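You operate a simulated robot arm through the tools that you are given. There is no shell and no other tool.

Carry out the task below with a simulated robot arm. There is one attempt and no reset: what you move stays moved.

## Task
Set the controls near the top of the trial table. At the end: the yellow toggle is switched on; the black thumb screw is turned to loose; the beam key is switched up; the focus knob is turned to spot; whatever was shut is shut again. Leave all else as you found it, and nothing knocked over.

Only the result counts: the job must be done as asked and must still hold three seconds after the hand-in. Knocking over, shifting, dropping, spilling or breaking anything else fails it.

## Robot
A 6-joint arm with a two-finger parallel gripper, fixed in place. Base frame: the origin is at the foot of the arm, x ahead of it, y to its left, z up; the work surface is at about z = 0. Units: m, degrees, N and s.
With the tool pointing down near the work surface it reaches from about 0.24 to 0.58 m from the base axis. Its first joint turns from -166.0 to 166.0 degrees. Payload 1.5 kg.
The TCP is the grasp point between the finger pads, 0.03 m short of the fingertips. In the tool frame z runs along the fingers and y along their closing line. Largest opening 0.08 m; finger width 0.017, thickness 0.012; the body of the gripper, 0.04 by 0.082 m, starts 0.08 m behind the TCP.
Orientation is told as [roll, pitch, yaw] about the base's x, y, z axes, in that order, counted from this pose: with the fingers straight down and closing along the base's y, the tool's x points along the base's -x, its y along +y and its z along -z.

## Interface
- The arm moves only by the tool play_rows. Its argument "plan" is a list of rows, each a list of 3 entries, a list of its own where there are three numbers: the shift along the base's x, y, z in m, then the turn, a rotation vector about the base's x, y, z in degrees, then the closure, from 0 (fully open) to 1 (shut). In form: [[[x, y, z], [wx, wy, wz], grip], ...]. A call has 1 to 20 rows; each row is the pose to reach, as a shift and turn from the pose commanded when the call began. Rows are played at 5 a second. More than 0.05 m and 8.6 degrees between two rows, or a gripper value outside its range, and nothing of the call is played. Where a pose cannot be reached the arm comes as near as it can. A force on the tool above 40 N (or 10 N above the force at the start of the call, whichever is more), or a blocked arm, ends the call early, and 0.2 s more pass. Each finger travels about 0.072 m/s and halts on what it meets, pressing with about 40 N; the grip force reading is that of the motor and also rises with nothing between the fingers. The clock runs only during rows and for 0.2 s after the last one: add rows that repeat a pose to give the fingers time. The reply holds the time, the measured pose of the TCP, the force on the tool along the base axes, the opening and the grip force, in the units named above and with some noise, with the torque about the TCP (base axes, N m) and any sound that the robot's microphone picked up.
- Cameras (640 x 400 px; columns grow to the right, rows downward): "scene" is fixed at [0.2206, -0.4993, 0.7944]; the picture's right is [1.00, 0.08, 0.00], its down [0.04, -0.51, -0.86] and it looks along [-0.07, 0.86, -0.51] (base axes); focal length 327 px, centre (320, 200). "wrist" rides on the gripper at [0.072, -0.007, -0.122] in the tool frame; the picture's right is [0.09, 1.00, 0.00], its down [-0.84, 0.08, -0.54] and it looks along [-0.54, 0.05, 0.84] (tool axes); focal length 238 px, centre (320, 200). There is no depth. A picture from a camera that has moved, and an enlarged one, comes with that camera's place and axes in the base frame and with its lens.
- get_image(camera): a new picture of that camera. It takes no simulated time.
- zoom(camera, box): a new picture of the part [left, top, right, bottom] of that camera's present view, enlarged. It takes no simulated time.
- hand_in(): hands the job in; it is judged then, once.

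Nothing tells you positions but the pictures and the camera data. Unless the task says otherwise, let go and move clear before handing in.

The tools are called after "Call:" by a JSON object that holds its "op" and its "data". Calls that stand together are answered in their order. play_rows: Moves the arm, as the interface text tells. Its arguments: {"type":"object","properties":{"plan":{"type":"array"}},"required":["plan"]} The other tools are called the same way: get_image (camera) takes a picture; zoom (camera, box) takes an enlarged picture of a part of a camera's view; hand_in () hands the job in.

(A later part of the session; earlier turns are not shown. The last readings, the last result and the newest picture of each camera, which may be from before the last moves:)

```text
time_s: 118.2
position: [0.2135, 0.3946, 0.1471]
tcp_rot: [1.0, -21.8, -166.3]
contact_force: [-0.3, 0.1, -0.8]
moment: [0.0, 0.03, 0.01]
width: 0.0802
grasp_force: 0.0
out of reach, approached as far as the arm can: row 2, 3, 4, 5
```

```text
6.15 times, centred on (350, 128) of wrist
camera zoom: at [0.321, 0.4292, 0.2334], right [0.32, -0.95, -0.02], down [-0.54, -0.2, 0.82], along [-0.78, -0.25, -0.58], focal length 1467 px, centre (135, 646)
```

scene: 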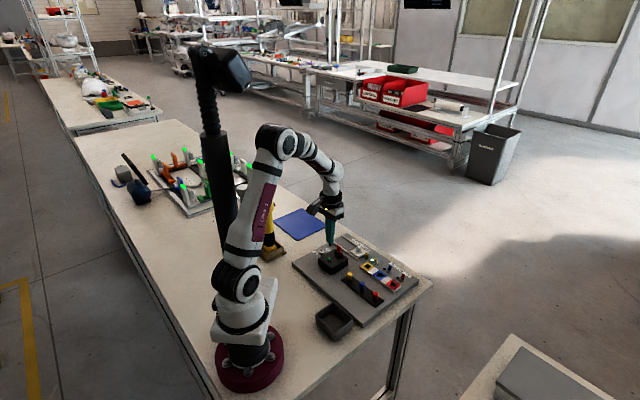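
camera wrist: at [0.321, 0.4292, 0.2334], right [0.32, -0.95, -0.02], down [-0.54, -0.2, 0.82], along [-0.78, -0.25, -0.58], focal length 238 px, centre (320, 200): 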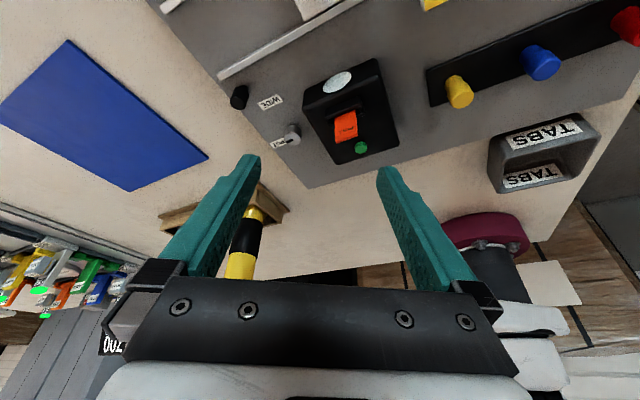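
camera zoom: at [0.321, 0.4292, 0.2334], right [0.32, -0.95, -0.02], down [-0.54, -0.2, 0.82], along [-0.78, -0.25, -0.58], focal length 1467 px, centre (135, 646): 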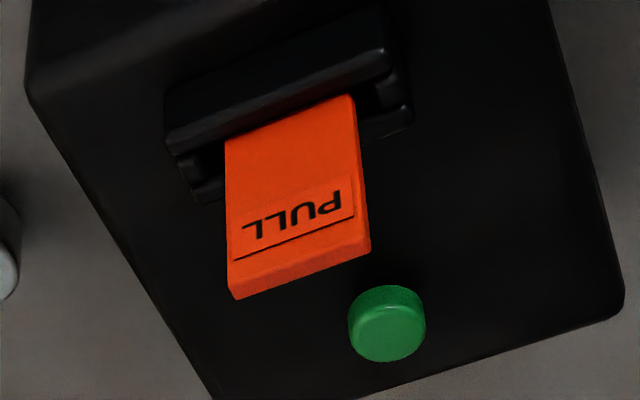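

The disc is just a flat lens. The neighbouring table seems to be at the same height and partly within reach on the other side, so I'll swing round and survey it properly before going on.

Call:
{"op": "play_rows", "data": {"plan": [[[0, -0.005, 0.03], [0, 0, 0], 0], [[0, -0.01, 0.06], [0, 0, 0], 0], [[0, -0.015, 0.09], [1.6, -5.8, 0], 0], [[0, -0.02, 0.11], [3.2, -11.6, 0], 0], [[0, -0.03, 0.13], [4.8, -17.4, 0], 0], [[0, -0.04, 0.15], [5.9, -21, 0], 0], [[0, -0.04, 0.15], [5.9, -21, 0], 0]]}}

```text
time_s: 119.8
position: [0.2151, 0.3532, 0.2961]
tcp_rot: [0.1, 0.0, -166.3]
contact_force: [-0.5, 0.0, -0.2]
moment: [-0.04, -0.01, 0.03]
width: 0.0803
grasp_force: 0.1
out of reach, approached as far as the arm can: row 1, 2
```

Call:
{"op": "play_rows", "data": {"plan": [[[0.005, -0.01, 0.005], [0, 0, -8], 0], [[0.01, -0.02, 0.01], [0, 0, -16], 0], [[0.015, -0.03, 0.015], [0, 0, -24], 0], [[0.02, -0.04, 0.02], [0, 0, -32], 0], [[0.025, -0.05, 0.025], [0, 0, -40], 0], [[0.03, -0.06, 0.03], [0, 0, -48], 0], [[0.035, -0.07, 0.035], [0, 0, -56], 0], [[0.04, -0.08, 0.04], [0, 0, -64], 0], [[0.045, -0.09, 0.045], [0, 0, -72], 0], [[0.05, -0.1, 0.05], [0, 0, -80], 0], [[0.055, -0.11, 0.05], [0, 0, -88], 0], [[0.06, -0.12, 0.05], [0, 0, -96], 0], [[0.065, -0.13, 0.05], [0, 0, -104], 0], [[0.07, -0.14, 0.05], [0, 0, -112], 0], [[0.075, -0.15, 0.05], [0, 0, -120], 0], [[0.08, -0.16, 0.05], [0, 0, -128], 0], [[0.08, -0.17, 0.05], [0, 0, -136], 0], [[0.08, -0.18, 0.05], [0, 0, -144], 0], [[0.08, -0.19, 0.05], [0, 0, -152], 0], [[0.08, -0.2, 0.05], [0, 0, -160], 0]]}}

Call:
{"op": "play_rows", "data": {"plan": [[[0, -0.03, 0], [0, 0, -8], 0], [[0, -0.06, 0], [0, 0, -16], 0], [[0, -0.09, 0], [0, 0, -24], 0], [[0, -0.12, 0], [0, 0, -32], 0], [[0, -0.15, 0], [0, 0, -40], 0], [[0, -0.18, 0], [0, 0, -48], 0], [[0, -0.21, 0], [0, 0, -56], 0], [[0, -0.24, 0], [0, 0, -64], 0], [[0, -0.27, 0], [0, 0, -72], 0], [[0, -0.27, 0], [0, 0, -72], 0]]}}

Call:
{"op": "get_image", "data": {"camera": "wrist"}}

Call:
{"op": "get_image", "data": {"camera": "scene"}}

```text
time_s: 124.0
position: [0.2936, 0.1549, 0.3478]
tcp_rot: [0.1, -0.1, 33.7]
contact_force: [-0.3, 0.5, -0.1]
moment: [0.01, -0.03, 0.0]
width: 0.08
grasp_force: 0.1
```

```text
time_s: 126.2
position: [0.2924, -0.1179, 0.3461]
tcp_rot: [0.0, -0.1, -38.2]
contact_force: [-0.3, 0.2, -0.3]
moment: [-0.01, -0.04, 0.03]
width: 0.0801
grasp_force: 0.1
```

```text
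taken
camera wrist: at [0.2323, -0.0779, 0.4683], right [0.55, 0.84, 0.0], down [0.7, -0.46, 0.54], along [0.46, -0.29, -0.84], focal length 238 px, centre (320, 200)
```

wrist: 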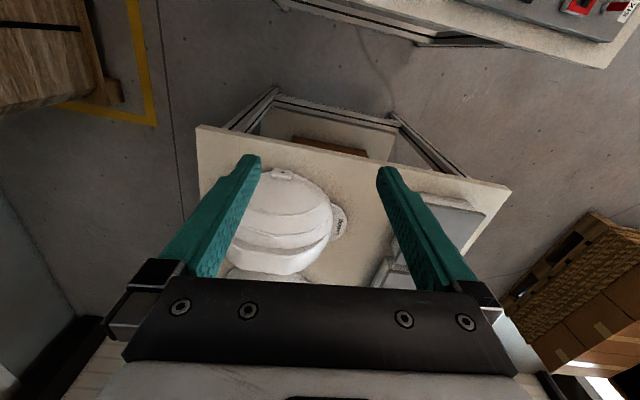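

```text
taken
```

scene: 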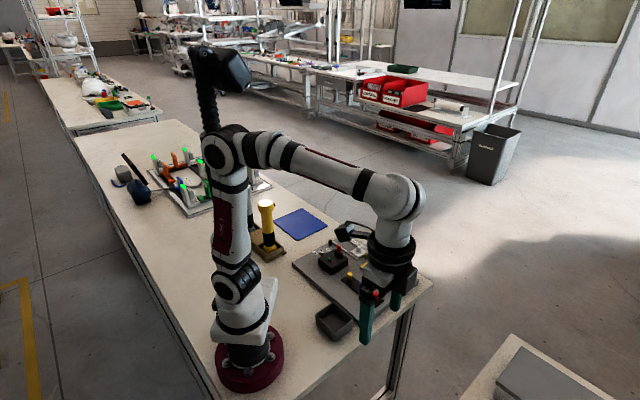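

Call:
{"op": "zoom", "data": {"camera": "wrist", "box": [360, 170, 520, 290]}}

Call:
{"op": "zoom", "data": {"camera": "wrist", "box": [190, 120, 400, 290]}}

```text
3.33 times, centred on (440, 230) of wrist
camera zoom: at [0.2323, -0.0779, 0.4683], right [0.55, 0.84, 0.0], down [0.7, -0.46, 0.54], along [0.46, -0.29, -0.84], focal length 794 px, centre (-80, 100)
```

zoom: 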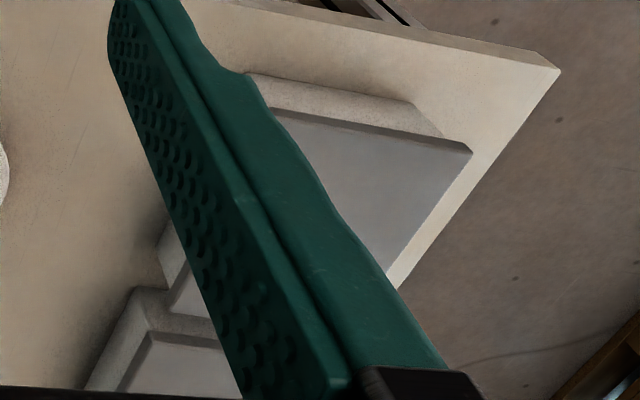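

```text
2.35 times, centred on (295, 205) of wrist
camera zoom: at [0.2323, -0.0779, 0.4683], right [0.55, 0.84, 0.0], down [0.7, -0.46, 0.54], along [0.46, -0.29, -0.84], focal length 561 px, centre (379, 188)
```

zoom: 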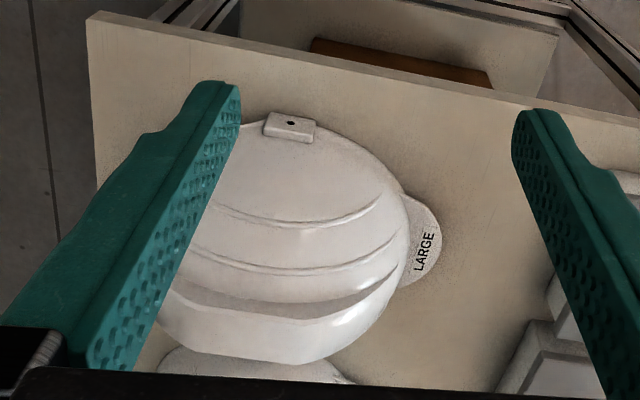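

That neighbouring table is a helmet station, unrelated. Back to the board: the only movable thing that could cover something is the white carriage on its rails, so I'll return above it for a closer check.

Call:
{"op": "play_rows", "data": {"plan": [[[0, 0.04, 0], [0, 0, 0], 0], [[0, 0.08, 0], [0, 0, 0], 0], [[0, 0.12, 0], [0, 0, 0], 0], [[0, 0.16, 0], [0, 0, 0], 0], [[0, 0.2, 0], [0, 0, 0], 0], [[0, 0.24, 0], [0, 0, 0], 0], [[0, 0.28, 0], [0, 0, 0], 0], [[0, 0.32, 0], [0, 0, -1], 0], [[0, 0.36, 0], [0, 0, -2], 0], [[0, 0.4, -0.01], [0, 0, -3], 0], [[-0.003, 0.44, -0.04], [0, 0, -4], 0], [[-0.006, 0.48, -0.07], [0, 0, -5], 0], [[-0.009, 0.51, -0.1], [0, 0, -5.6], 0.3], [[-0.009, 0.538, -0.14], [0, 0, -5.6], 0.5], [[-0.009, 0.538, -0.17], [0, 0, -5.6], 0.5], [[-0.009, 0.538, -0.2], [0, 0, -5.6], 0.5], [[-0.009, 0.538, -0.2], [0, 0, -5.6], 0.5]]}}

Call:
{"op": "get_image", "data": {"camera": "wrist"}}

Call:
{"op": "zoom", "data": {"camera": "wrist", "box": [250, 90, 390, 220]}}

```text
time_s: 129.8
position: [0.2841, 0.4223, 0.1454]
tcp_rot: [0.1, -0.1, -43.7]
contact_force: [0.2, 0.2, -0.1]
moment: [-0.06, 0.01, 0.0]
width: 0.0401
grasp_force: 0.2
```

```text
taken
camera wrist: at [0.2283, 0.466, 0.268], right [0.62, 0.78, 0.0], down [0.66, -0.52, 0.54], along [0.43, -0.34, -0.84], focal length 238 px, centre (320, 200)
```

wrist: 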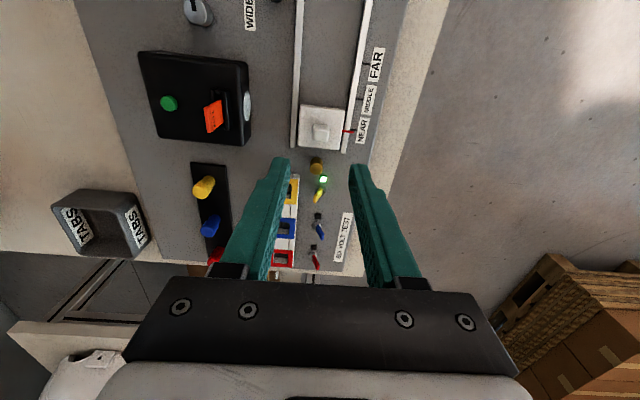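

```text
3.08 times, centred on (320, 155) of wrist
camera zoom: at [0.2283, 0.466, 0.268], right [0.62, 0.78, 0.0], down [0.66, -0.52, 0.54], along [0.43, -0.34, -0.84], focal length 733 px, centre (320, 338)
```

zoom: 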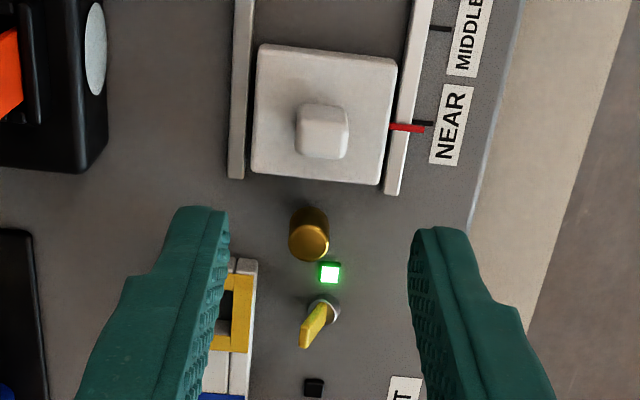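

The carriage pointer sits exactly at NEAR, so it can be restored precisely. I'll centre on its handle and descend partway.

Call:
{"op": "play_rows", "data": {"plan": [[[-0.0023, 0.003, -0.015], [0, 0, 0], 0.5], [[-0.0023, 0.003, -0.03], [0, 0, 0], 0.5], [[-0.0023, 0.003, -0.045], [0, 0, 0], 0.5], [[-0.0023, 0.003, -0.05], [0, 0, 0], 0.5], [[-0.0023, 0.003, -0.05], [0, 0, 0], 0.5]]}}

Call:
{"op": "zoom", "data": {"camera": "wrist", "box": [250, 90, 390, 220]}}

Call:
{"op": "zoom", "data": {"camera": "scene", "box": [340, 230, 385, 265]}}

```text
time_s: 131.0
position: [0.282, 0.4262, 0.0963]
tcp_rot: [0.1, -0.1, -43.9]
contact_force: [0.1, 0.4, 0.6]
moment: [-0.04, 0.0, 0.01]
width: 0.0401
grasp_force: 0.1
```

```text
3.08 times, centred on (320, 155) of wrist
camera zoom: at [0.2263, 0.4698, 0.2185], right [0.62, 0.78, 0.0], down [0.66, -0.52, 0.54], along [0.43, -0.34, -0.84], focal length 733 px, centre (320, 338)
```

zoom: 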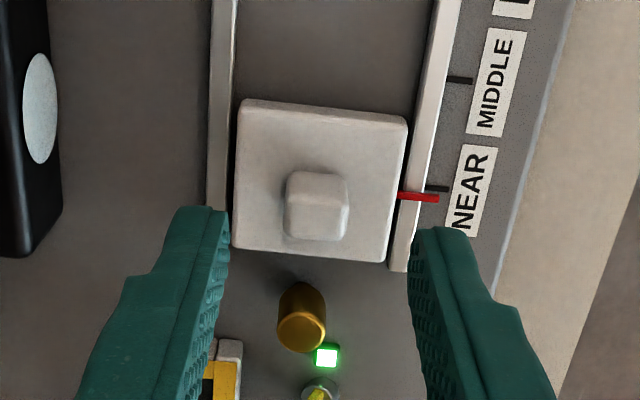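

```text
11.43 times, centred on (362, 248) of scene
camera zoom: at [0.2206, -0.4993, 0.7944], right [1.0, 0.08, 0.0], down [0.04, -0.51, -0.86], along [-0.07, 0.86, -0.51], focal length 3741 px, centre (-166, -343)
```

zoom: 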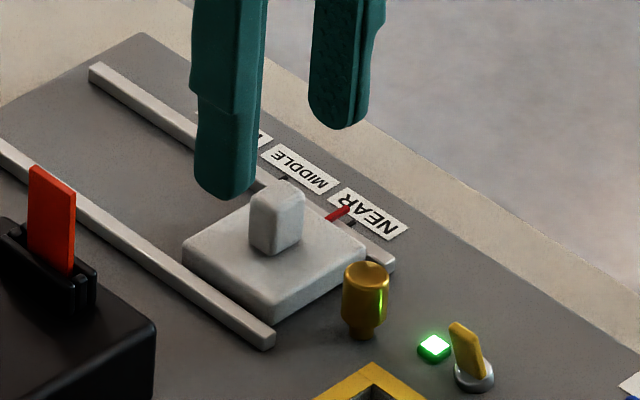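

I descend to the handle and close gently on it.

Call:
{"op": "play_rows", "data": {"plan": [[[-0.0015, 0.0007, -0.008], [0, 0, 0], 0.5], [[-0.0022, 0.0008, -0.016], [0, 0, 0], 0.5], [[-0.0022, 0.0008, -0.024], [0, 0, 0], 0.5], [[-0.0022, 0.0008, -0.024], [0, 0, 0], 0.7], [[-0.0022, 0.0008, -0.024], [0, 0, 0], 0.85], [[-0.0022, 0.0008, -0.024], [0, 0, 0], 0.9], [[-0.0022, 0.0008, -0.024], [0, 0, 0], 0.9]]}}

Call:
{"op": "zoom", "data": {"camera": "wrist", "box": [250, 90, 390, 220]}}

Call:
{"op": "zoom", "data": {"camera": "scene", "box": [340, 230, 385, 265]}}

```text
time_s: 132.6
position: [0.2806, 0.4268, 0.0716]
tcp_rot: [0.1, 0.0, -43.8]
contact_force: [4.2, 8.5, -8.8]
moment: [0.31, 0.03, -0.34]
width: 0.0161
grasp_force: 31.4
```

```text
3.08 times, centred on (320, 155) of wrist
camera zoom: at [0.2239, 0.4707, 0.1943], right [0.62, 0.78, 0.0], down [0.66, -0.52, 0.54], along [0.43, -0.34, -0.84], focal length 733 px, centre (320, 338)
```

zoom: 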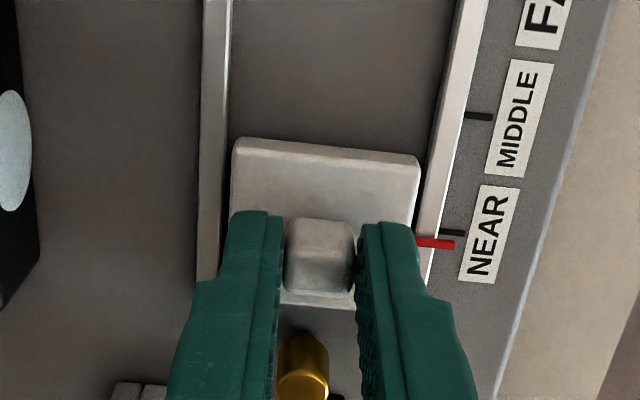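

```text
11.43 times, centred on (362, 248) of scene
camera zoom: at [0.2206, -0.4993, 0.7944], right [1.0, 0.08, 0.0], down [0.04, -0.51, -0.86], along [-0.07, 0.86, -0.51], focal length 3741 px, centre (-166, -343)
```

zoom: 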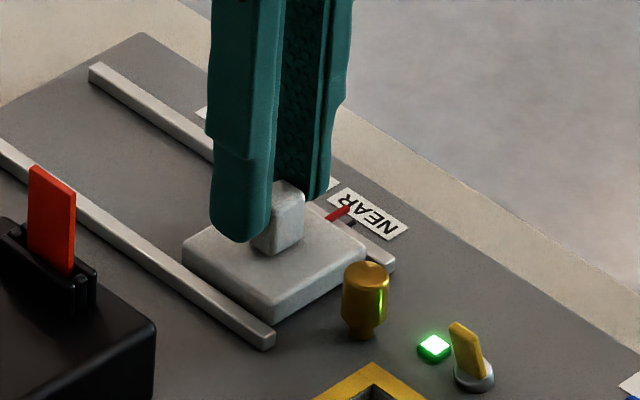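

The handle is gripped. I slide it a short way toward MIDDLE (18 mm) in small steps, watching the force.

Call:
{"op": "play_rows", "data": {"plan": [[[-0.0014, 0.0014, 0], [0, 0, 0], 0.9], [[-0.0029, 0.0028, 0], [0, 0, 0], 0.9], [[-0.0043, 0.0042, 0], [0, 0, 0], 0.9], [[-0.0065, 0.0062, 0], [0, 0, 0], 0.9], [[-0.0087, 0.0083, 0], [0, 0, 0], 0.9], [[-0.0108, 0.0104, 0], [0, 0, 0], 0.9], [[-0.013, 0.0125, 0], [0, 0, 0], 0.9], [[-0.013, 0.0125, 0], [0, 0, 0], 0.9]]}}

Call:
{"op": "zoom", "data": {"camera": "wrist", "box": [250, 90, 390, 220]}}

Call:
{"op": "zoom", "data": {"camera": "scene", "box": [340, 230, 385, 265]}}

```text
time_s: 134.4
position: [0.2667, 0.4393, 0.0731]
tcp_rot: [0.1, 0.1, -43.9]
contact_force: [0.3, -0.8, 0.4]
moment: [0.02, 0.0, -0.02]
width: 0.0079
grasp_force: 0.0
```

```text
3.08 times, centred on (320, 155) of wrist
camera zoom: at [0.2115, 0.4832, 0.1952], right [0.62, 0.78, 0.0], down [0.66, -0.52, 0.54], along [0.43, -0.34, -0.84], focal length 733 px, centre (320, 338)
```

zoom: 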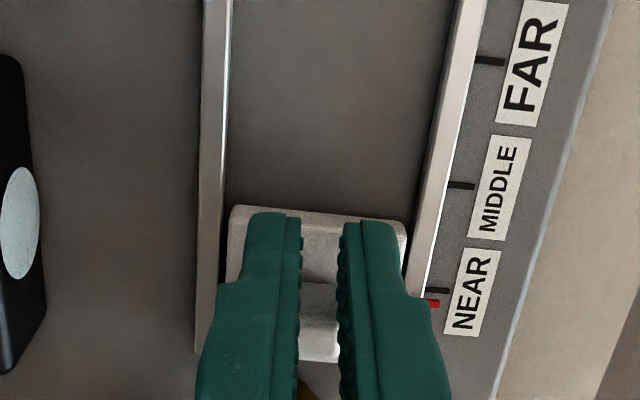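

```text
11.43 times, centred on (362, 248) of scene
camera zoom: at [0.2206, -0.4993, 0.7944], right [1.0, 0.08, 0.0], down [0.04, -0.51, -0.86], along [-0.07, 0.86, -0.51], focal length 3741 px, centre (-166, -343)
```

zoom: 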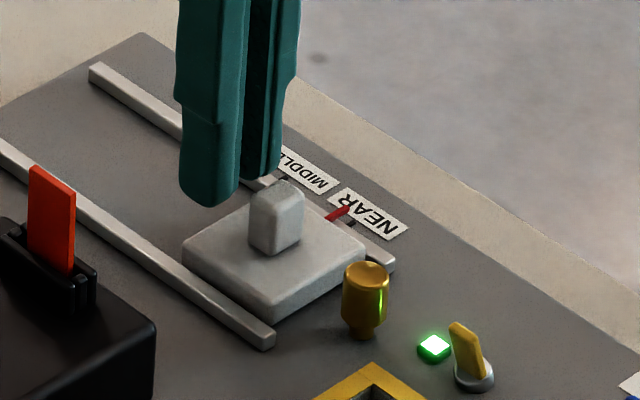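

The fingers slipped off; the carriage is locked and did not move. I open and lift away.

Call:
{"op": "play_rows", "data": {"plan": [[[0, 0, 0.005], [0, 0, 0], 0.7], [[0, 0, 0.02], [0, 0, 0], 0.5], [[0, 0, 0.04], [0, 0, 0], 0.5], [[0, 0, 0.07], [0, 0, 0], 0.3], [[0, 0, 0.1], [0, 0, 0], 0.1]]}}

Call:
{"op": "zoom", "data": {"camera": "wrist", "box": [250, 90, 390, 220]}}

Call:
{"op": "zoom", "data": {"camera": "scene", "box": [335, 232, 375, 262]}}

```text
time_s: 135.6
position: [0.2673, 0.438, 0.1715]
tcp_rot: [0.2, -0.1, -43.8]
contact_force: [0.6, -0.1, -0.1]
moment: [0.0, 0.04, 0.0]
width: 0.0718
grasp_force: 0.0
```

```text
3.08 times, centred on (320, 155) of wrist
camera zoom: at [0.2118, 0.4812, 0.2943], right [0.62, 0.78, 0.0], down [0.66, -0.52, 0.54], along [0.43, -0.34, -0.84], focal length 733 px, centre (320, 338)
```

zoom: 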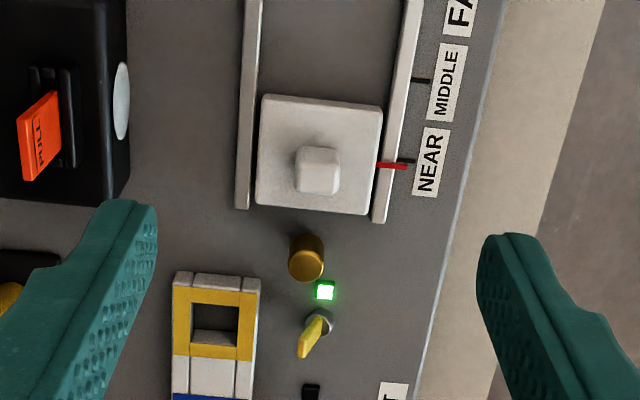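

```text
13.33 times, centred on (355, 247) of scene
camera zoom: at [0.2206, -0.4993, 0.7944], right [1.0, 0.08, 0.0], down [0.04, -0.51, -0.86], along [-0.07, 0.86, -0.51], focal length 4365 px, centre (-147, -427)
```

zoom: 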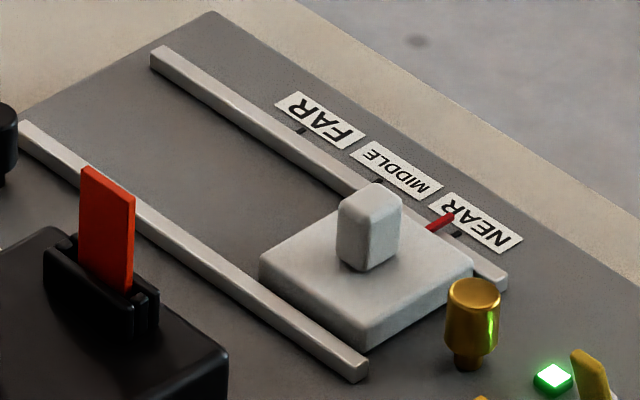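

The carriage is unchanged. I'll take a fresh close look around the now-loose black screw and the area beside it, in case something there has been freed.

Call:
{"op": "play_rows", "data": {"plan": [[[-0.012, 0.006, 0], [0, 0, 0], 0], [[-0.03, 0.012, 0], [0, 0, 0], 0], [[-0.05, 0.018, 0], [0, 0, 0], 0], [[-0.07, 0.022, 0], [0, 0, 0], 0], [[-0.085, 0.025, -0.01], [0, 0, 0], 0], [[-0.085, 0.025, -0.03], [0, 0, 0], 0], [[-0.085, 0.025, -0.03], [0, 0, 0], 0]]}}

Call:
{"op": "get_image", "data": {"camera": "wrist"}}

Call:
{"op": "zoom", "data": {"camera": "wrist", "box": [240, 80, 400, 220]}}

```text
time_s: 137.2
position: [0.1815, 0.4637, 0.1421]
tcp_rot: [0.2, -0.1, -43.8]
contact_force: [0.4, 0.4, -0.9]
moment: [-0.01, -0.01, -0.01]
width: 0.0802
grasp_force: 0.1
```

```text
taken
camera wrist: at [0.1248, 0.5084, 0.2652], right [0.62, 0.78, 0.0], down [0.66, -0.52, 0.54], along [0.43, -0.34, -0.84], focal length 238 px, centre (320, 200)
```

wrist: 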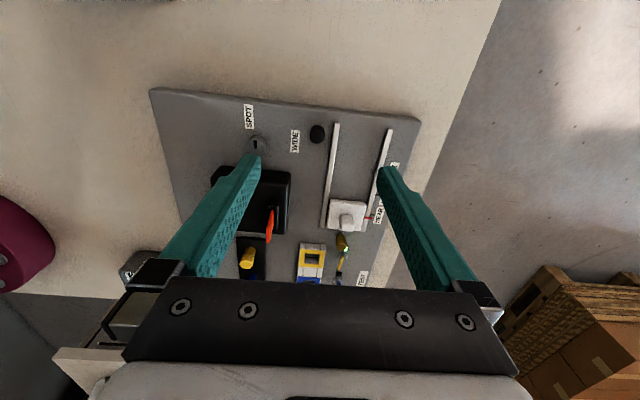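

```text
2.86 times, centred on (320, 150) of wrist
camera zoom: at [0.1248, 0.5084, 0.2652], right [0.62, 0.78, 0.0], down [0.66, -0.52, 0.54], along [0.43, -0.34, -0.84], focal length 681 px, centre (320, 343)
```

zoom: 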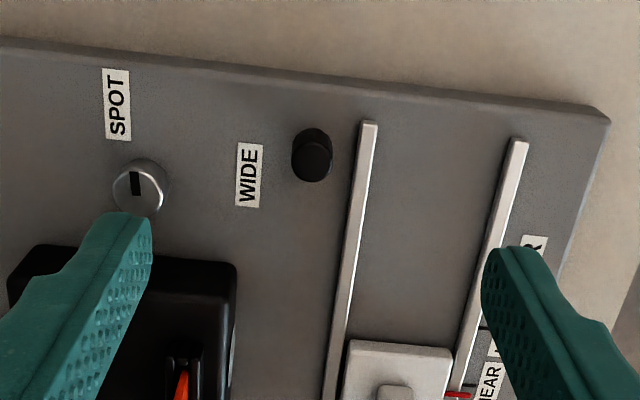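

Nothing new there. The green key is the lamp's only other control; my first press was shallow, so I'll press it fully once to see whether it has two stable heights (up/down).

Call:
{"op": "play_rows", "data": {"plan": [[[0, -0.025, 0.01], [0, 0, 0], 0.5], [[0, -0.05, 0.01], [0, 0, 0], 1], [[0, -0.075, 0.01], [0, 0, 0], 1], [[0, -0.1, 0.01], [0, 0, 0], 1], [[0, -0.1205, 0.01], [0, 0, 0], 1], [[0, -0.1205, -0.015], [0, 0, 0], 1], [[0, -0.1205, -0.035], [0, 0, 0], 1], [[0, -0.1205, -0.045], [0, 0, 0], 1], [[0, -0.1205, -0.045], [0, 0, 0], 1]]}}

Call:
{"op": "zoom", "data": {"camera": "wrist", "box": [270, 100, 370, 200]}}

Call:
{"op": "zoom", "data": {"camera": "scene", "box": [325, 240, 350, 262]}}

```text
time_s: 139.2
position: [0.1823, 0.3438, 0.097]
tcp_rot: [0.1, -0.1, -43.7]
contact_force: [0.2, -0.4, 0.7]
moment: [0.01, -0.02, -0.01]
width: 0.0
grasp_force: 21.6
```

```text
4.00 times, centred on (320, 150) of wrist
camera zoom: at [0.126, 0.3878, 0.2196], right [0.62, 0.78, 0.0], down [0.66, -0.52, 0.54], along [0.43, -0.34, -0.84], focal length 953 px, centre (320, 400)
```

zoom: 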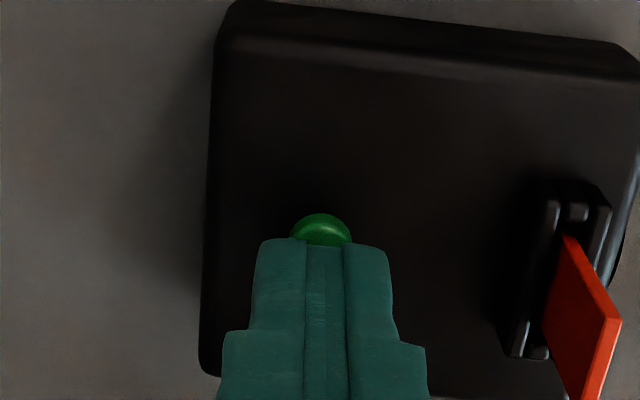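

```text
16.00 times, centred on (338, 251) of scene
camera zoom: at [0.2206, -0.4993, 0.7944], right [1.0, 0.08, 0.0], down [0.04, -0.51, -0.86], along [-0.07, 0.86, -0.51], focal length 5238 px, centre (40, -616)
```

zoom: 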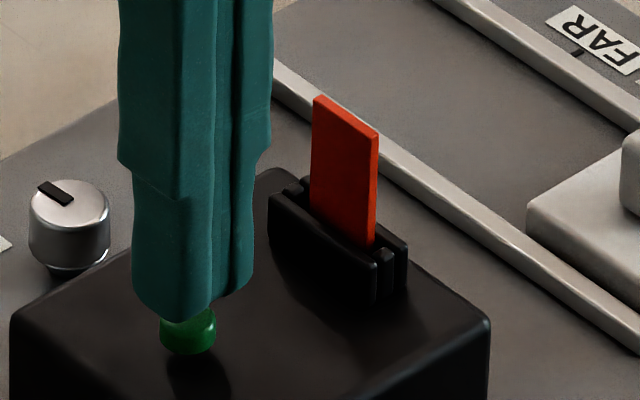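

Call:
{"op": "play_rows", "data": {"plan": [[[0, 0, -0.004], [0, 0, 0], 1], [[0, 0, -0.007], [0, 0, 0], 1], [[0, 0, -0.009], [0, 0, 0], 1], [[0, 0, -0.0105], [0, 0, 0], 1], [[0, 0, -0.012], [0, 0, 0], 1], [[0, 0, -0.0135], [0, 0, 0], 1], [[0, 0, -0.015], [0, 0, 0], 1], [[0, 0, -0.015], [0, 0, 0], 1]]}}

Call:
{"op": "zoom", "data": {"camera": "scene", "box": [325, 240, 350, 262]}}

```text
time_s: 141.0
position: [0.1836, 0.3427, 0.0836]
tcp_rot: [0.2, -0.1, -43.7]
contact_force: [4.3, 0.2, 12.9]
moment: [0.06, -0.07, -0.03]
width: 0.0001
grasp_force: 21.6
heard: click
```

```text
16.00 times, centred on (338, 251) of scene
camera zoom: at [0.2206, -0.4993, 0.7944], right [1.0, 0.08, 0.0], down [0.04, -0.51, -0.86], along [-0.07, 0.86, -0.51], focal length 5238 px, centre (40, -616)
```

zoom: 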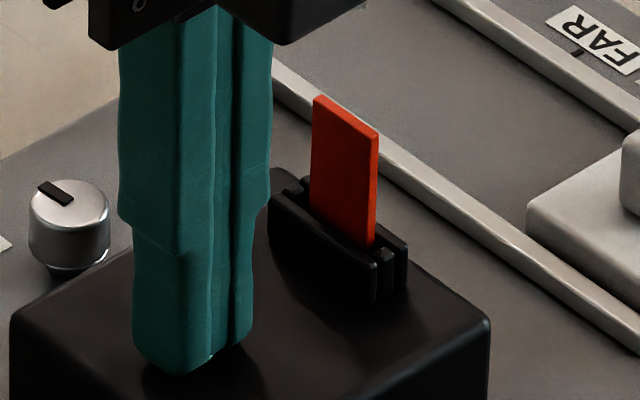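

Pressed fully (12.9 N, another click). Now I lift and see at which height the key rests.

Call:
{"op": "play_rows", "data": {"plan": [[[0, 0, 0.004], [0, 0, 0], 1], [[0, 0, 0.01], [0, 0, 0], 1], [[0, 0, 0.03], [0, 0, 0], 1], [[0, 0, 0.06], [0, 0, 0], 1], [[0, 0, 0.08], [0, 0, 0], 1]]}}

Call:
{"op": "zoom", "data": {"camera": "scene", "box": [330, 250, 342, 258]}}

Call:
{"op": "zoom", "data": {"camera": "scene", "box": [310, 225, 430, 325]}}

```text
time_s: 142.2
position: [0.1822, 0.3424, 0.1608]
tcp_rot: [0.2, -0.2, -43.8]
contact_force: [0.7, -0.3, -0.4]
moment: [-0.02, -0.03, -0.03]
width: 0.0
grasp_force: 21.1
```

```text
16.00 times, centred on (336, 254) of scene
camera zoom: at [0.2206, -0.4993, 0.7944], right [1.0, 0.08, 0.0], down [0.04, -0.51, -0.86], along [-0.07, 0.86, -0.51], focal length 5238 px, centre (64, -664)
```

zoom: 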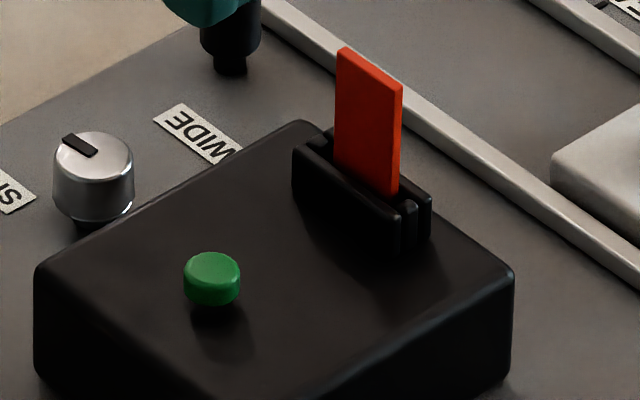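

```text
4.00 times, centred on (370, 275) of scene
camera zoom: at [0.2206, -0.4993, 0.7944], right [1.0, 0.08, 0.0], down [0.04, -0.51, -0.86], along [-0.07, 0.86, -0.51], focal length 1310 px, centre (120, -100)
```

zoom: 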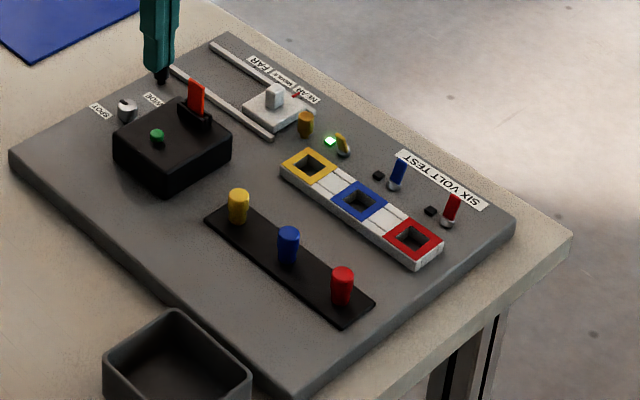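

The green key is purely momentary (same rest height). I'll zoom in as far as possible on the slot bracket holding the red tab, which I have not examined in full detail.

Call:
{"op": "get_image", "data": {"camera": "wrist"}}

Call:
{"op": "zoom", "data": {"camera": "scene", "box": [339, 244, 351, 257]}}

Call:
{"op": "zoom", "data": {"camera": "wrist", "box": [360, 130, 420, 200]}}

```text
taken
camera wrist: at [0.1257, 0.3871, 0.285], right [0.62, 0.78, 0.0], down [0.66, -0.52, 0.54], along [0.43, -0.34, -0.84], focal length 238 px, centre (320, 200)
```

wrist: 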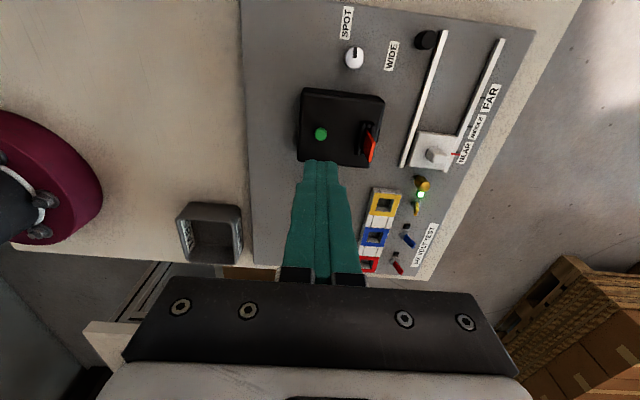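

```text
16.00 times, centred on (345, 250) of scene
camera zoom: at [0.2206, -0.4993, 0.7944], right [1.0, 0.08, 0.0], down [0.04, -0.51, -0.86], along [-0.07, 0.86, -0.51], focal length 5238 px, centre (-80, -608)
```

zoom: 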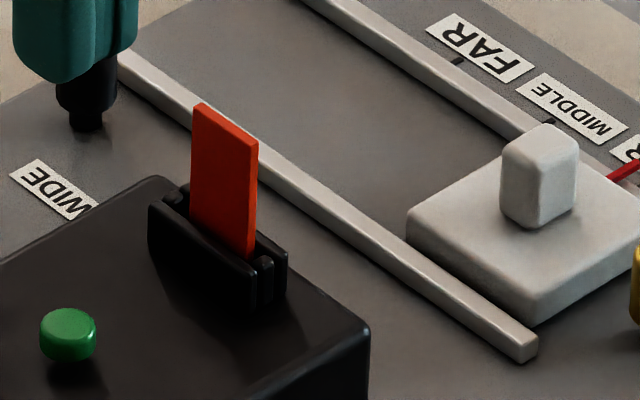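

```text
5.71 times, centred on (390, 165) of wrist
camera zoom: at [0.1257, 0.3871, 0.285], right [0.62, 0.78, 0.0], down [0.66, -0.52, 0.54], along [0.43, -0.34, -0.84], focal length 1362 px, centre (-80, 400)
```

zoom: 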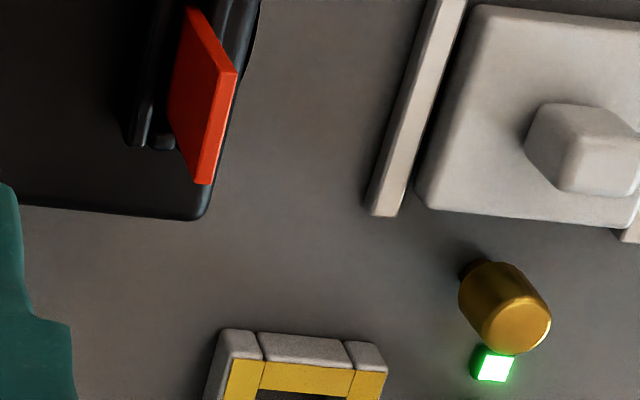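

I'll do a systematic straight-down survey of the whole board at high zoom so I don't miss any small control.

Call:
{"op": "play_rows", "data": {"plan": [[[0.005, -0.002, 0.02], [0, 0, 7.5], 0.8], [[0.01, -0.004, 0.04], [0, 0, 15], 0.5], [[0.015, -0.006, 0.06], [0, 0, 22.5], 0.3], [[0.02, -0.008, 0.08], [0, 0, 30], 0], [[0.025, -0.01, 0.1], [0, 0, 37.5], 0], [[0.03, -0.012, 0.1], [0, 0, 45], 0], [[0.035, -0.015, 0.1], [0, 0, 52.5], 0], [[0.04, -0.018, 0.1], [0, 0, 60], 0], [[0.045, -0.021, 0.1], [0, 0, 67.5], 0], [[0.05, -0.024, 0.1], [0, 0, 75], 0], [[0.055, -0.027, 0.1], [0, 0, 82.5], 0], [[0.06, -0.03, 0.1], [0, 0, 90], 0], [[0.06, -0.03, 0.1], [0, 0, 90], 0]]}}

Call:
{"op": "play_rows", "data": {"plan": [[[0, 0, 0], [-4.7, 4.5, 0], 0], [[0, 0, 0], [-9.4, 9.0, 0], 0], [[0, 0, 0], [-14.2, 13.6, 0], 0], [[0, 0, 0], [-18.9, 18.1, 0], 0], [[0, 0, 0], [-23.6, 22.6, 0], 0], [[0, 0, 0], [-23.6, 22.6, 0], 0]]}}

Call:
{"op": "get_image", "data": {"camera": "wrist"}}

```text
time_s: 145.0
position: [0.2415, 0.3137, 0.2619]
tcp_rot: [0.2, 0.0, 46.3]
contact_force: [-1.2, 0.2, 0.3]
moment: [-0.01, -0.02, 0.0]
width: 0.0801
grasp_force: 0.0
```

```text
time_s: 146.4
position: [0.2421, 0.3141, 0.2631]
tcp_rot: [0.1, 32.5, 46.3]
contact_force: [0.7, 0.3, 0.3]
moment: [0.05, -0.03, -0.02]
width: 0.0802
grasp_force: 0.2
```

```text
taken
camera wrist: at [0.2513, 0.3118, 0.4047], right [-0.77, 0.63, 0.05], down [0.64, 0.77, 0.01], along [-0.04, 0.04, -1.0], focal length 238 px, centre (320, 200)
```

wrist: 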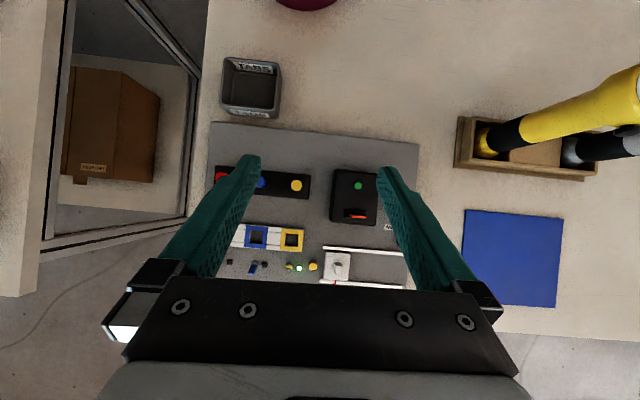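

Call:
{"op": "zoom", "data": {"camera": "wrist", "box": [260, 120, 380, 220]}}

Call:
{"op": "zoom", "data": {"camera": "wrist", "box": [240, 200, 400, 290]}}

Call:
{"op": "zoom", "data": {"camera": "wrist", "box": [200, 40, 300, 140]}}

Call:
{"op": "zoom", "data": {"camera": "wrist", "box": [320, 150, 390, 240]}}

Call:
{"op": "zoom", "data": {"camera": "wrist", "box": [440, 60, 640, 240]}}

```text
4.00 times, centred on (320, 170) of wrist
camera zoom: at [0.2513, 0.3118, 0.4047], right [-0.77, 0.63, 0.05], down [0.64, 0.77, 0.01], along [-0.04, 0.04, -1.0], focal length 953 px, centre (320, 320)
```

zoom: 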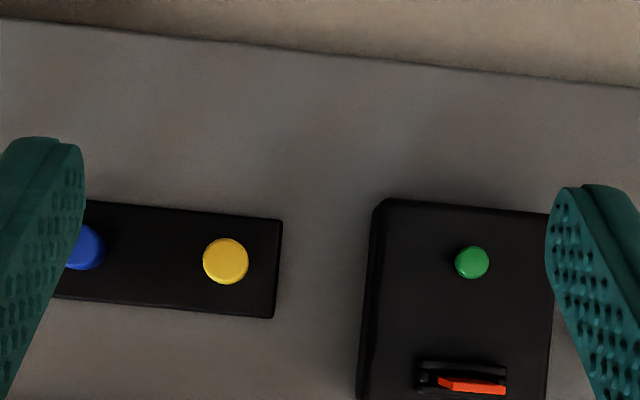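

```text
4.00 times, centred on (320, 245) of wrist
camera zoom: at [0.2513, 0.3118, 0.4047], right [-0.77, 0.63, 0.05], down [0.64, 0.77, 0.01], along [-0.04, 0.04, -1.0], focal length 953 px, centre (320, 20)
```

zoom: 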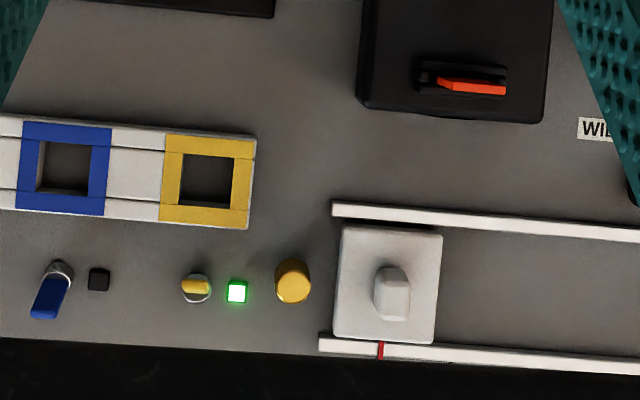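

```text
4.00 times, centred on (250, 90) of wrist
camera zoom: at [0.2513, 0.3118, 0.4047], right [-0.77, 0.63, 0.05], down [0.64, 0.77, 0.01], along [-0.04, 0.04, -1.0], focal length 953 px, centre (600, 640)
```

zoom: 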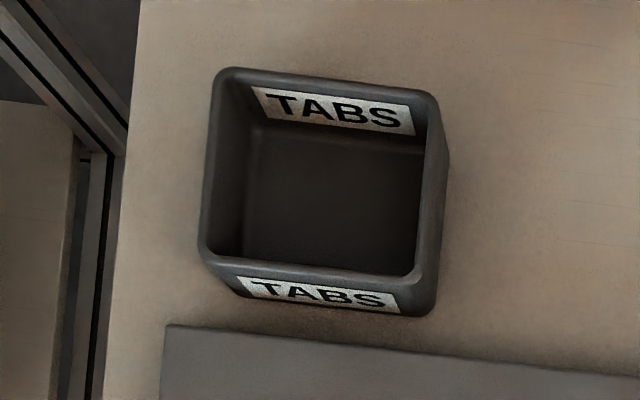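

```text
4.44 times, centred on (355, 195) of wrist
camera zoom: at [0.2513, 0.3118, 0.4047], right [-0.77, 0.63, 0.05], down [0.64, 0.77, 0.01], along [-0.04, 0.04, -1.0], focal length 1059 px, centre (164, 222)
```

zoom: 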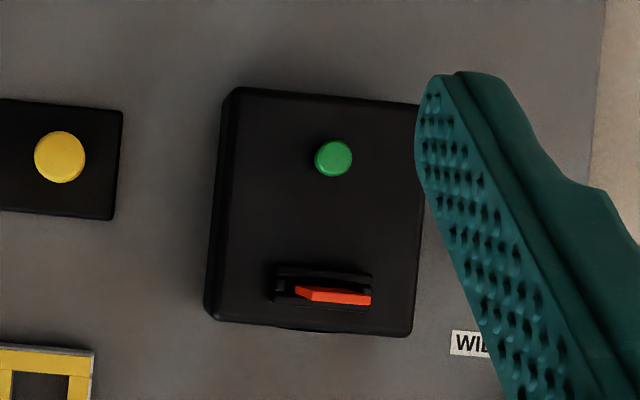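

```text
2.22 times, centred on (540, 150) of wrist
camera zoom: at [0.2513, 0.3118, 0.4047], right [-0.77, 0.63, 0.05], down [0.64, 0.77, 0.01], along [-0.04, 0.04, -1.0], focal length 530 px, centre (-169, 311)
```

zoom: 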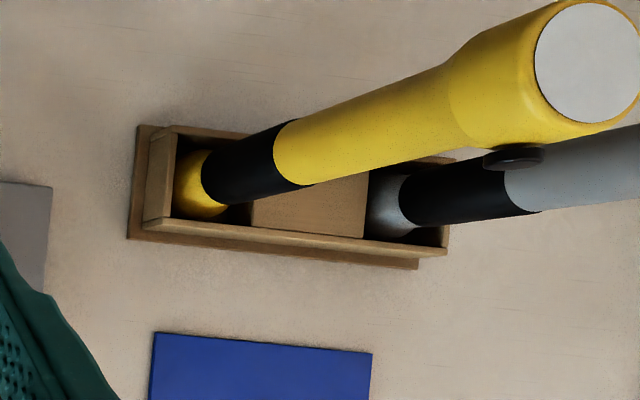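

The survey confirms there are no other controls. The only remaining two-position part on the lamp is the red blade in its slot, so I'll test it once more: raise it slightly, let go, and see whether it holds its position like a slide key or drops like a loose tab.

Call:
{"op": "play_rows", "data": {"plan": [[[0, 0, 0], [4.7, -4.5, 0], 0], [[0, 0, 0], [9.4, -9.0, 0], 0], [[0, 0, 0], [14.2, -13.6, 0], 0], [[0, 0, 0], [18.9, -18.1, 0], 0], [[0, 0, 0], [23.6, -22.6, 0], 0], [[0, 0, 0], [23.6, -22.6, 0], 0]]}}

Call:
{"op": "play_rows", "data": {"plan": [[[-0.002, 0.005, 0], [0, 0, 7.5], 0], [[-0.004, 0.01, 0], [0, 0, 15], 0], [[-0.006, 0.015, 0], [0, 0, 22.5], 0], [[-0.008, 0.02, 0], [0, 0, 30], 0], [[-0.01, 0.025, 0], [0, 0, 37.5], 0], [[-0.012, 0.03, 0], [0, 0, 45], 0], [[-0.014, 0.035, -0.02], [0, 0, 52.5], 0], [[-0.016, 0.04, -0.04], [0, 0, 60], 0], [[-0.018, 0.045, -0.06], [0, 0, 67.5], 0.2], [[-0.021, 0.05, -0.08], [0, 0, 75], 0.4], [[-0.024, 0.056, -0.1], [0, 0, 82.5], 0.5], [[-0.0275, 0.0612, -0.11], [0, 0, 89.8], 0.5], [[-0.0275, 0.0612, -0.11], [0, 0, 89.8], 0.5]]}}

Call:
{"op": "zoom", "data": {"camera": "wrist", "box": [250, 90, 390, 220]}}

```text
time_s: 147.8
position: [0.2415, 0.3126, 0.2633]
tcp_rot: [0.1, -0.1, 46.1]
contact_force: [0.3, 0.3, 1.1]
moment: [0.04, -0.01, -0.02]
width: 0.0802
grasp_force: 0.1
```

```text
time_s: 150.6
position: [0.2148, 0.3734, 0.1531]
tcp_rot: [0.1, -0.1, 136.2]
contact_force: [0.3, 0.1, 0.3]
moment: [0.02, -0.02, -0.02]
width: 0.0398
grasp_force: 0.1
```

```text
3.08 times, centred on (320, 155) of wrist
camera zoom: at [0.2722, 0.3287, 0.2751], right [-0.62, -0.78, 0.0], down [-0.66, 0.53, 0.54], along [-0.43, 0.34, -0.84], focal length 733 px, centre (320, 338)
```

zoom: 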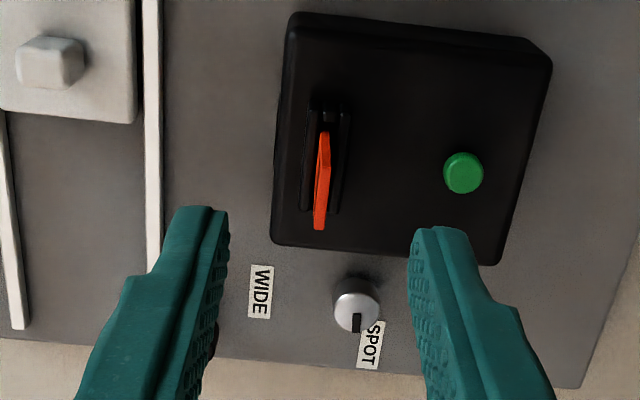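

Before touching the blade again, let me take the highest-zoom look at the torch side-buttons from the scene camera.

Call:
{"op": "zoom", "data": {"camera": "scene", "box": [238, 178, 258, 198]}}

Call:
{"op": "zoom", "data": {"camera": "scene", "box": [255, 192, 285, 222]}}

Call:
{"op": "get_image", "data": {"camera": "scene"}}

```text
16.00 times, centred on (248, 188) of scene
camera zoom: at [0.2206, -0.4993, 0.7944], right [1.0, 0.08, 0.0], down [0.04, -0.51, -0.86], along [-0.07, 0.86, -0.51], focal length 5238 px, centre (1472, 392)
```

zoom: 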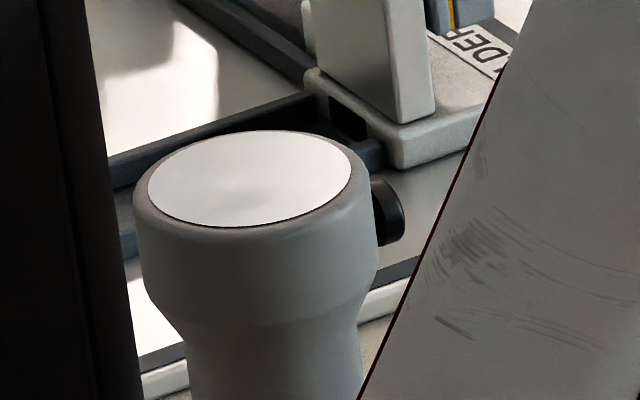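

```text
13.33 times, centred on (270, 207) of scene
camera zoom: at [0.2206, -0.4993, 0.7944], right [1.0, 0.08, 0.0], down [0.04, -0.51, -0.86], along [-0.07, 0.86, -0.51], focal length 4365 px, centre (987, 107)
```

zoom: 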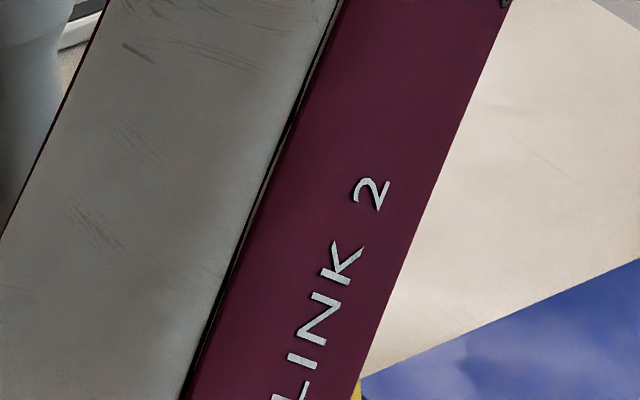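

```text
taken
```

scene: 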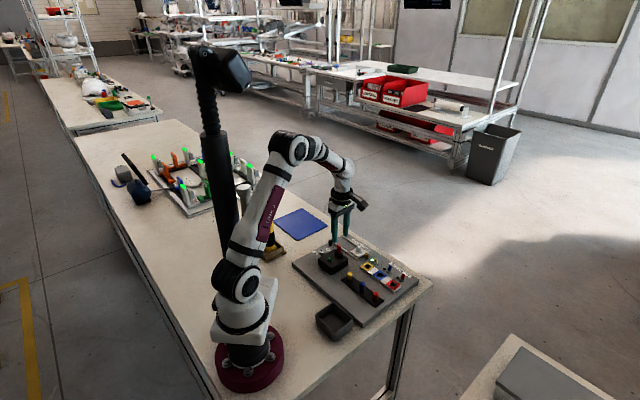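

The torch buttons are plain round push-buttons. I proceed with the small hold test on the red blade.

Call:
{"op": "play_rows", "data": {"plan": [[[0, 0.001, -0.02], [0, 0, 0], 0.5], [[0, 0.0015, -0.04], [0, 0, 0], 0.5], [[0, 0.0015, -0.0505], [0, 0, 0], 0.5], [[0, 0.0015, -0.0505], [0, 0, 0], 0.8], [[0, 0.0015, -0.0505], [0, 0, 0], 0.95], [[0, 0.0015, -0.0505], [0, 0, 0], 1], [[0, 0.0015, -0.0505], [0, 0, 0], 1]]}}

Call:
{"op": "play_rows", "data": {"plan": [[[0, 0, 0.0015], [0, 0, 0], 1], [[0, 0, 0.003], [0, 0, 0], 1], [[0, 0, 0.0045], [0, 0, 0], 1], [[0, 0, 0.006], [0, 0, 0], 1], [[0, 0, 0.006], [0, 0, 0], 1]]}}

Call:
{"op": "zoom", "data": {"camera": "scene", "box": [340, 240, 352, 258]}}

```text
time_s: 152.2
position: [0.2152, 0.3761, 0.1037]
tcp_rot: [0.3, -0.1, 136.0]
contact_force: [-3.5, -4.5, 0.0]
moment: [-0.18, 0.15, -0.03]
width: 0.0
grasp_force: 21.8
```

```text
time_s: 153.4
position: [0.2151, 0.3769, 0.1079]
tcp_rot: [0.1, -0.1, 135.9]
contact_force: [-2.2, -3.3, -0.3]
moment: [-0.15, 0.13, -0.05]
width: 0.0
grasp_force: 22.3
```

```text
16.00 times, centred on (346, 249) of scene
camera zoom: at [0.2206, -0.4993, 0.7944], right [1.0, 0.08, 0.0], down [0.04, -0.51, -0.86], along [-0.07, 0.86, -0.51], focal length 5238 px, centre (-96, -584)
```

zoom: 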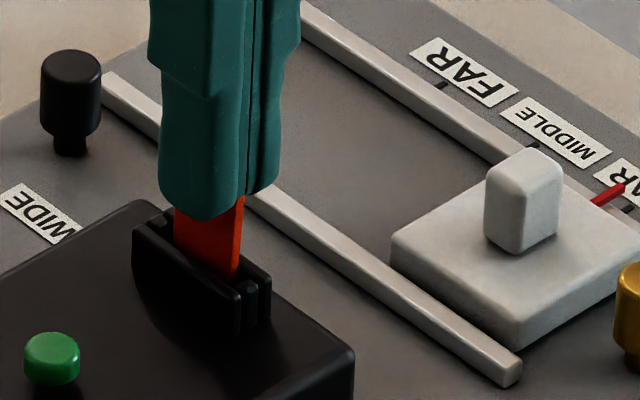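

Call:
{"op": "play_rows", "data": {"plan": [[[0, 0, 0], [0, 0, 0], 0.9], [[0, 0, 0], [0, 0, 0], 0.7], [[0, 0, 0], [0, 0, 0], 0.5], [[0, 0, 0.02], [0, 0, 0], 0.5], [[0, 0, 0.045], [0, 0, 0], 0.5]]}}

Call:
{"op": "zoom", "data": {"camera": "scene", "box": [340, 240, 352, 258]}}

Call:
{"op": "zoom", "data": {"camera": "wrist", "box": [250, 90, 390, 220]}}

```text
time_s: 154.6
position: [0.2145, 0.3761, 0.153]
tcp_rot: [0.2, -0.2, 136.0]
contact_force: [-0.3, -1.2, 0.4]
moment: [0.02, -0.01, -0.05]
width: 0.0401
grasp_force: 0.1
```

```text
16.00 times, centred on (346, 249) of scene
camera zoom: at [0.2206, -0.4993, 0.7944], right [1.0, 0.08, 0.0], down [0.04, -0.51, -0.86], along [-0.07, 0.86, -0.51], focal length 5238 px, centre (-96, -584)
```

zoom: 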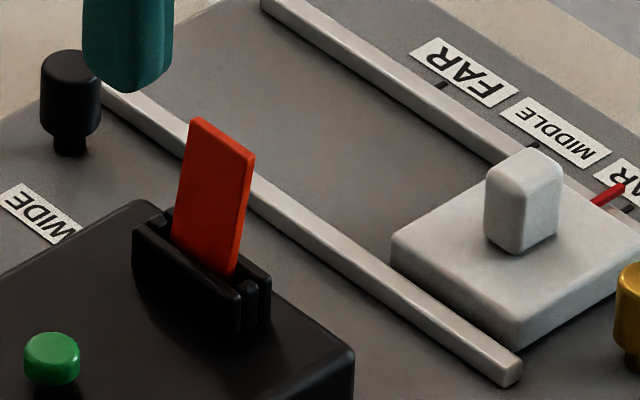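

```text
3.08 times, centred on (320, 155) of wrist
camera zoom: at [0.2704, 0.3304, 0.2755], right [-0.63, -0.78, 0.0], down [-0.65, 0.53, 0.54], along [-0.43, 0.34, -0.84], focal length 733 px, centre (320, 338)
```

zoom: 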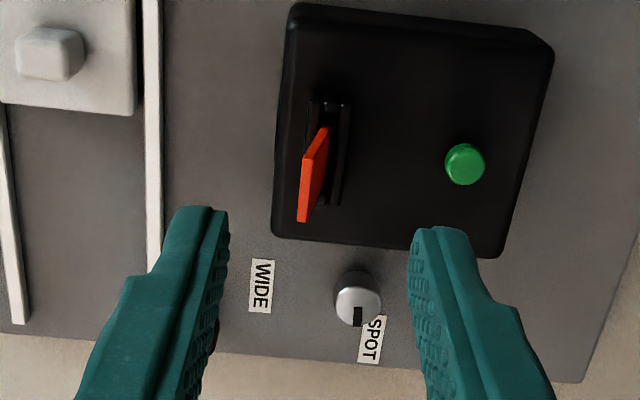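

The blade dropped and now leans a little, so it is definitely a loose tab and not a switch. I must restore it upright: re-grip, straighten and press it fully back into its slot as I did the first time.

Call:
{"op": "play_rows", "data": {"plan": [[[-0.0006, -0.0006, -0.015], [0, 0, 0], 0.5], [[-0.0008, -0.0008, -0.03], [0, 0, 0], 0.5], [[-0.0008, -0.0008, -0.045], [0, 0, 0], 0.5], [[-0.0008, -0.0008, -0.05], [0, 0, 0], 0.5], [[-0.0008, -0.0008, -0.05], [0, 0, 0], 0.5]]}}

Call:
{"op": "zoom", "data": {"camera": "wrist", "box": [260, 100, 380, 210]}}

Call:
{"op": "zoom", "data": {"camera": "scene", "box": [340, 240, 352, 258]}}

```text
time_s: 155.8
position: [0.2121, 0.3738, 0.1022]
tcp_rot: [0.1, -0.1, 136.0]
contact_force: [1.2, 0.0, -0.4]
moment: [0.0, 0.0, 0.0]
width: 0.04
grasp_force: 0.1
```

```text
3.64 times, centred on (320, 155) of wrist
camera zoom: at [0.27, 0.3291, 0.2248], right [-0.63, -0.78, 0.0], down [-0.65, 0.53, 0.54], along [-0.42, 0.34, -0.84], focal length 867 px, centre (320, 364)
```

zoom: 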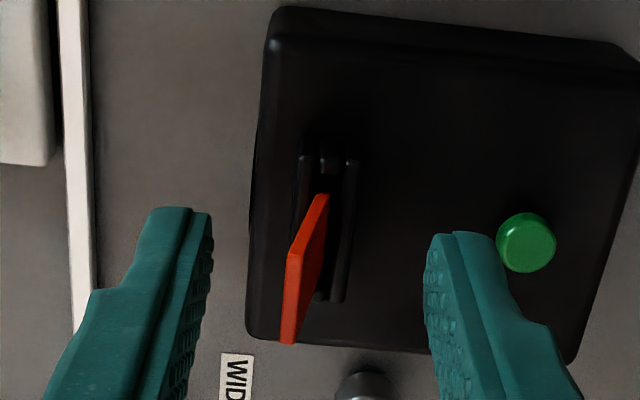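

```text
16.00 times, centred on (346, 249) of scene
camera zoom: at [0.2206, -0.4993, 0.7944], right [1.0, 0.08, 0.0], down [0.04, -0.51, -0.86], along [-0.07, 0.86, -0.51], focal length 5238 px, centre (-96, -584)
```

zoom: 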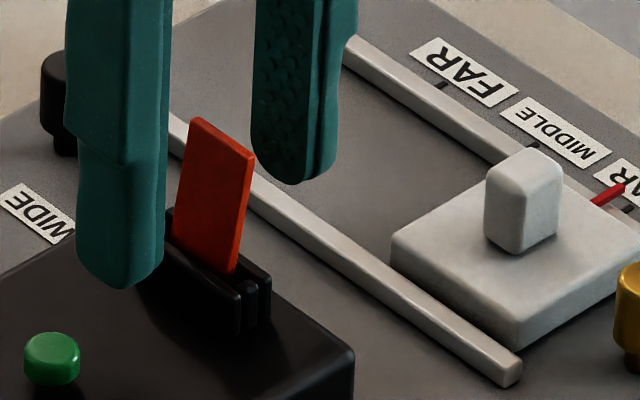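

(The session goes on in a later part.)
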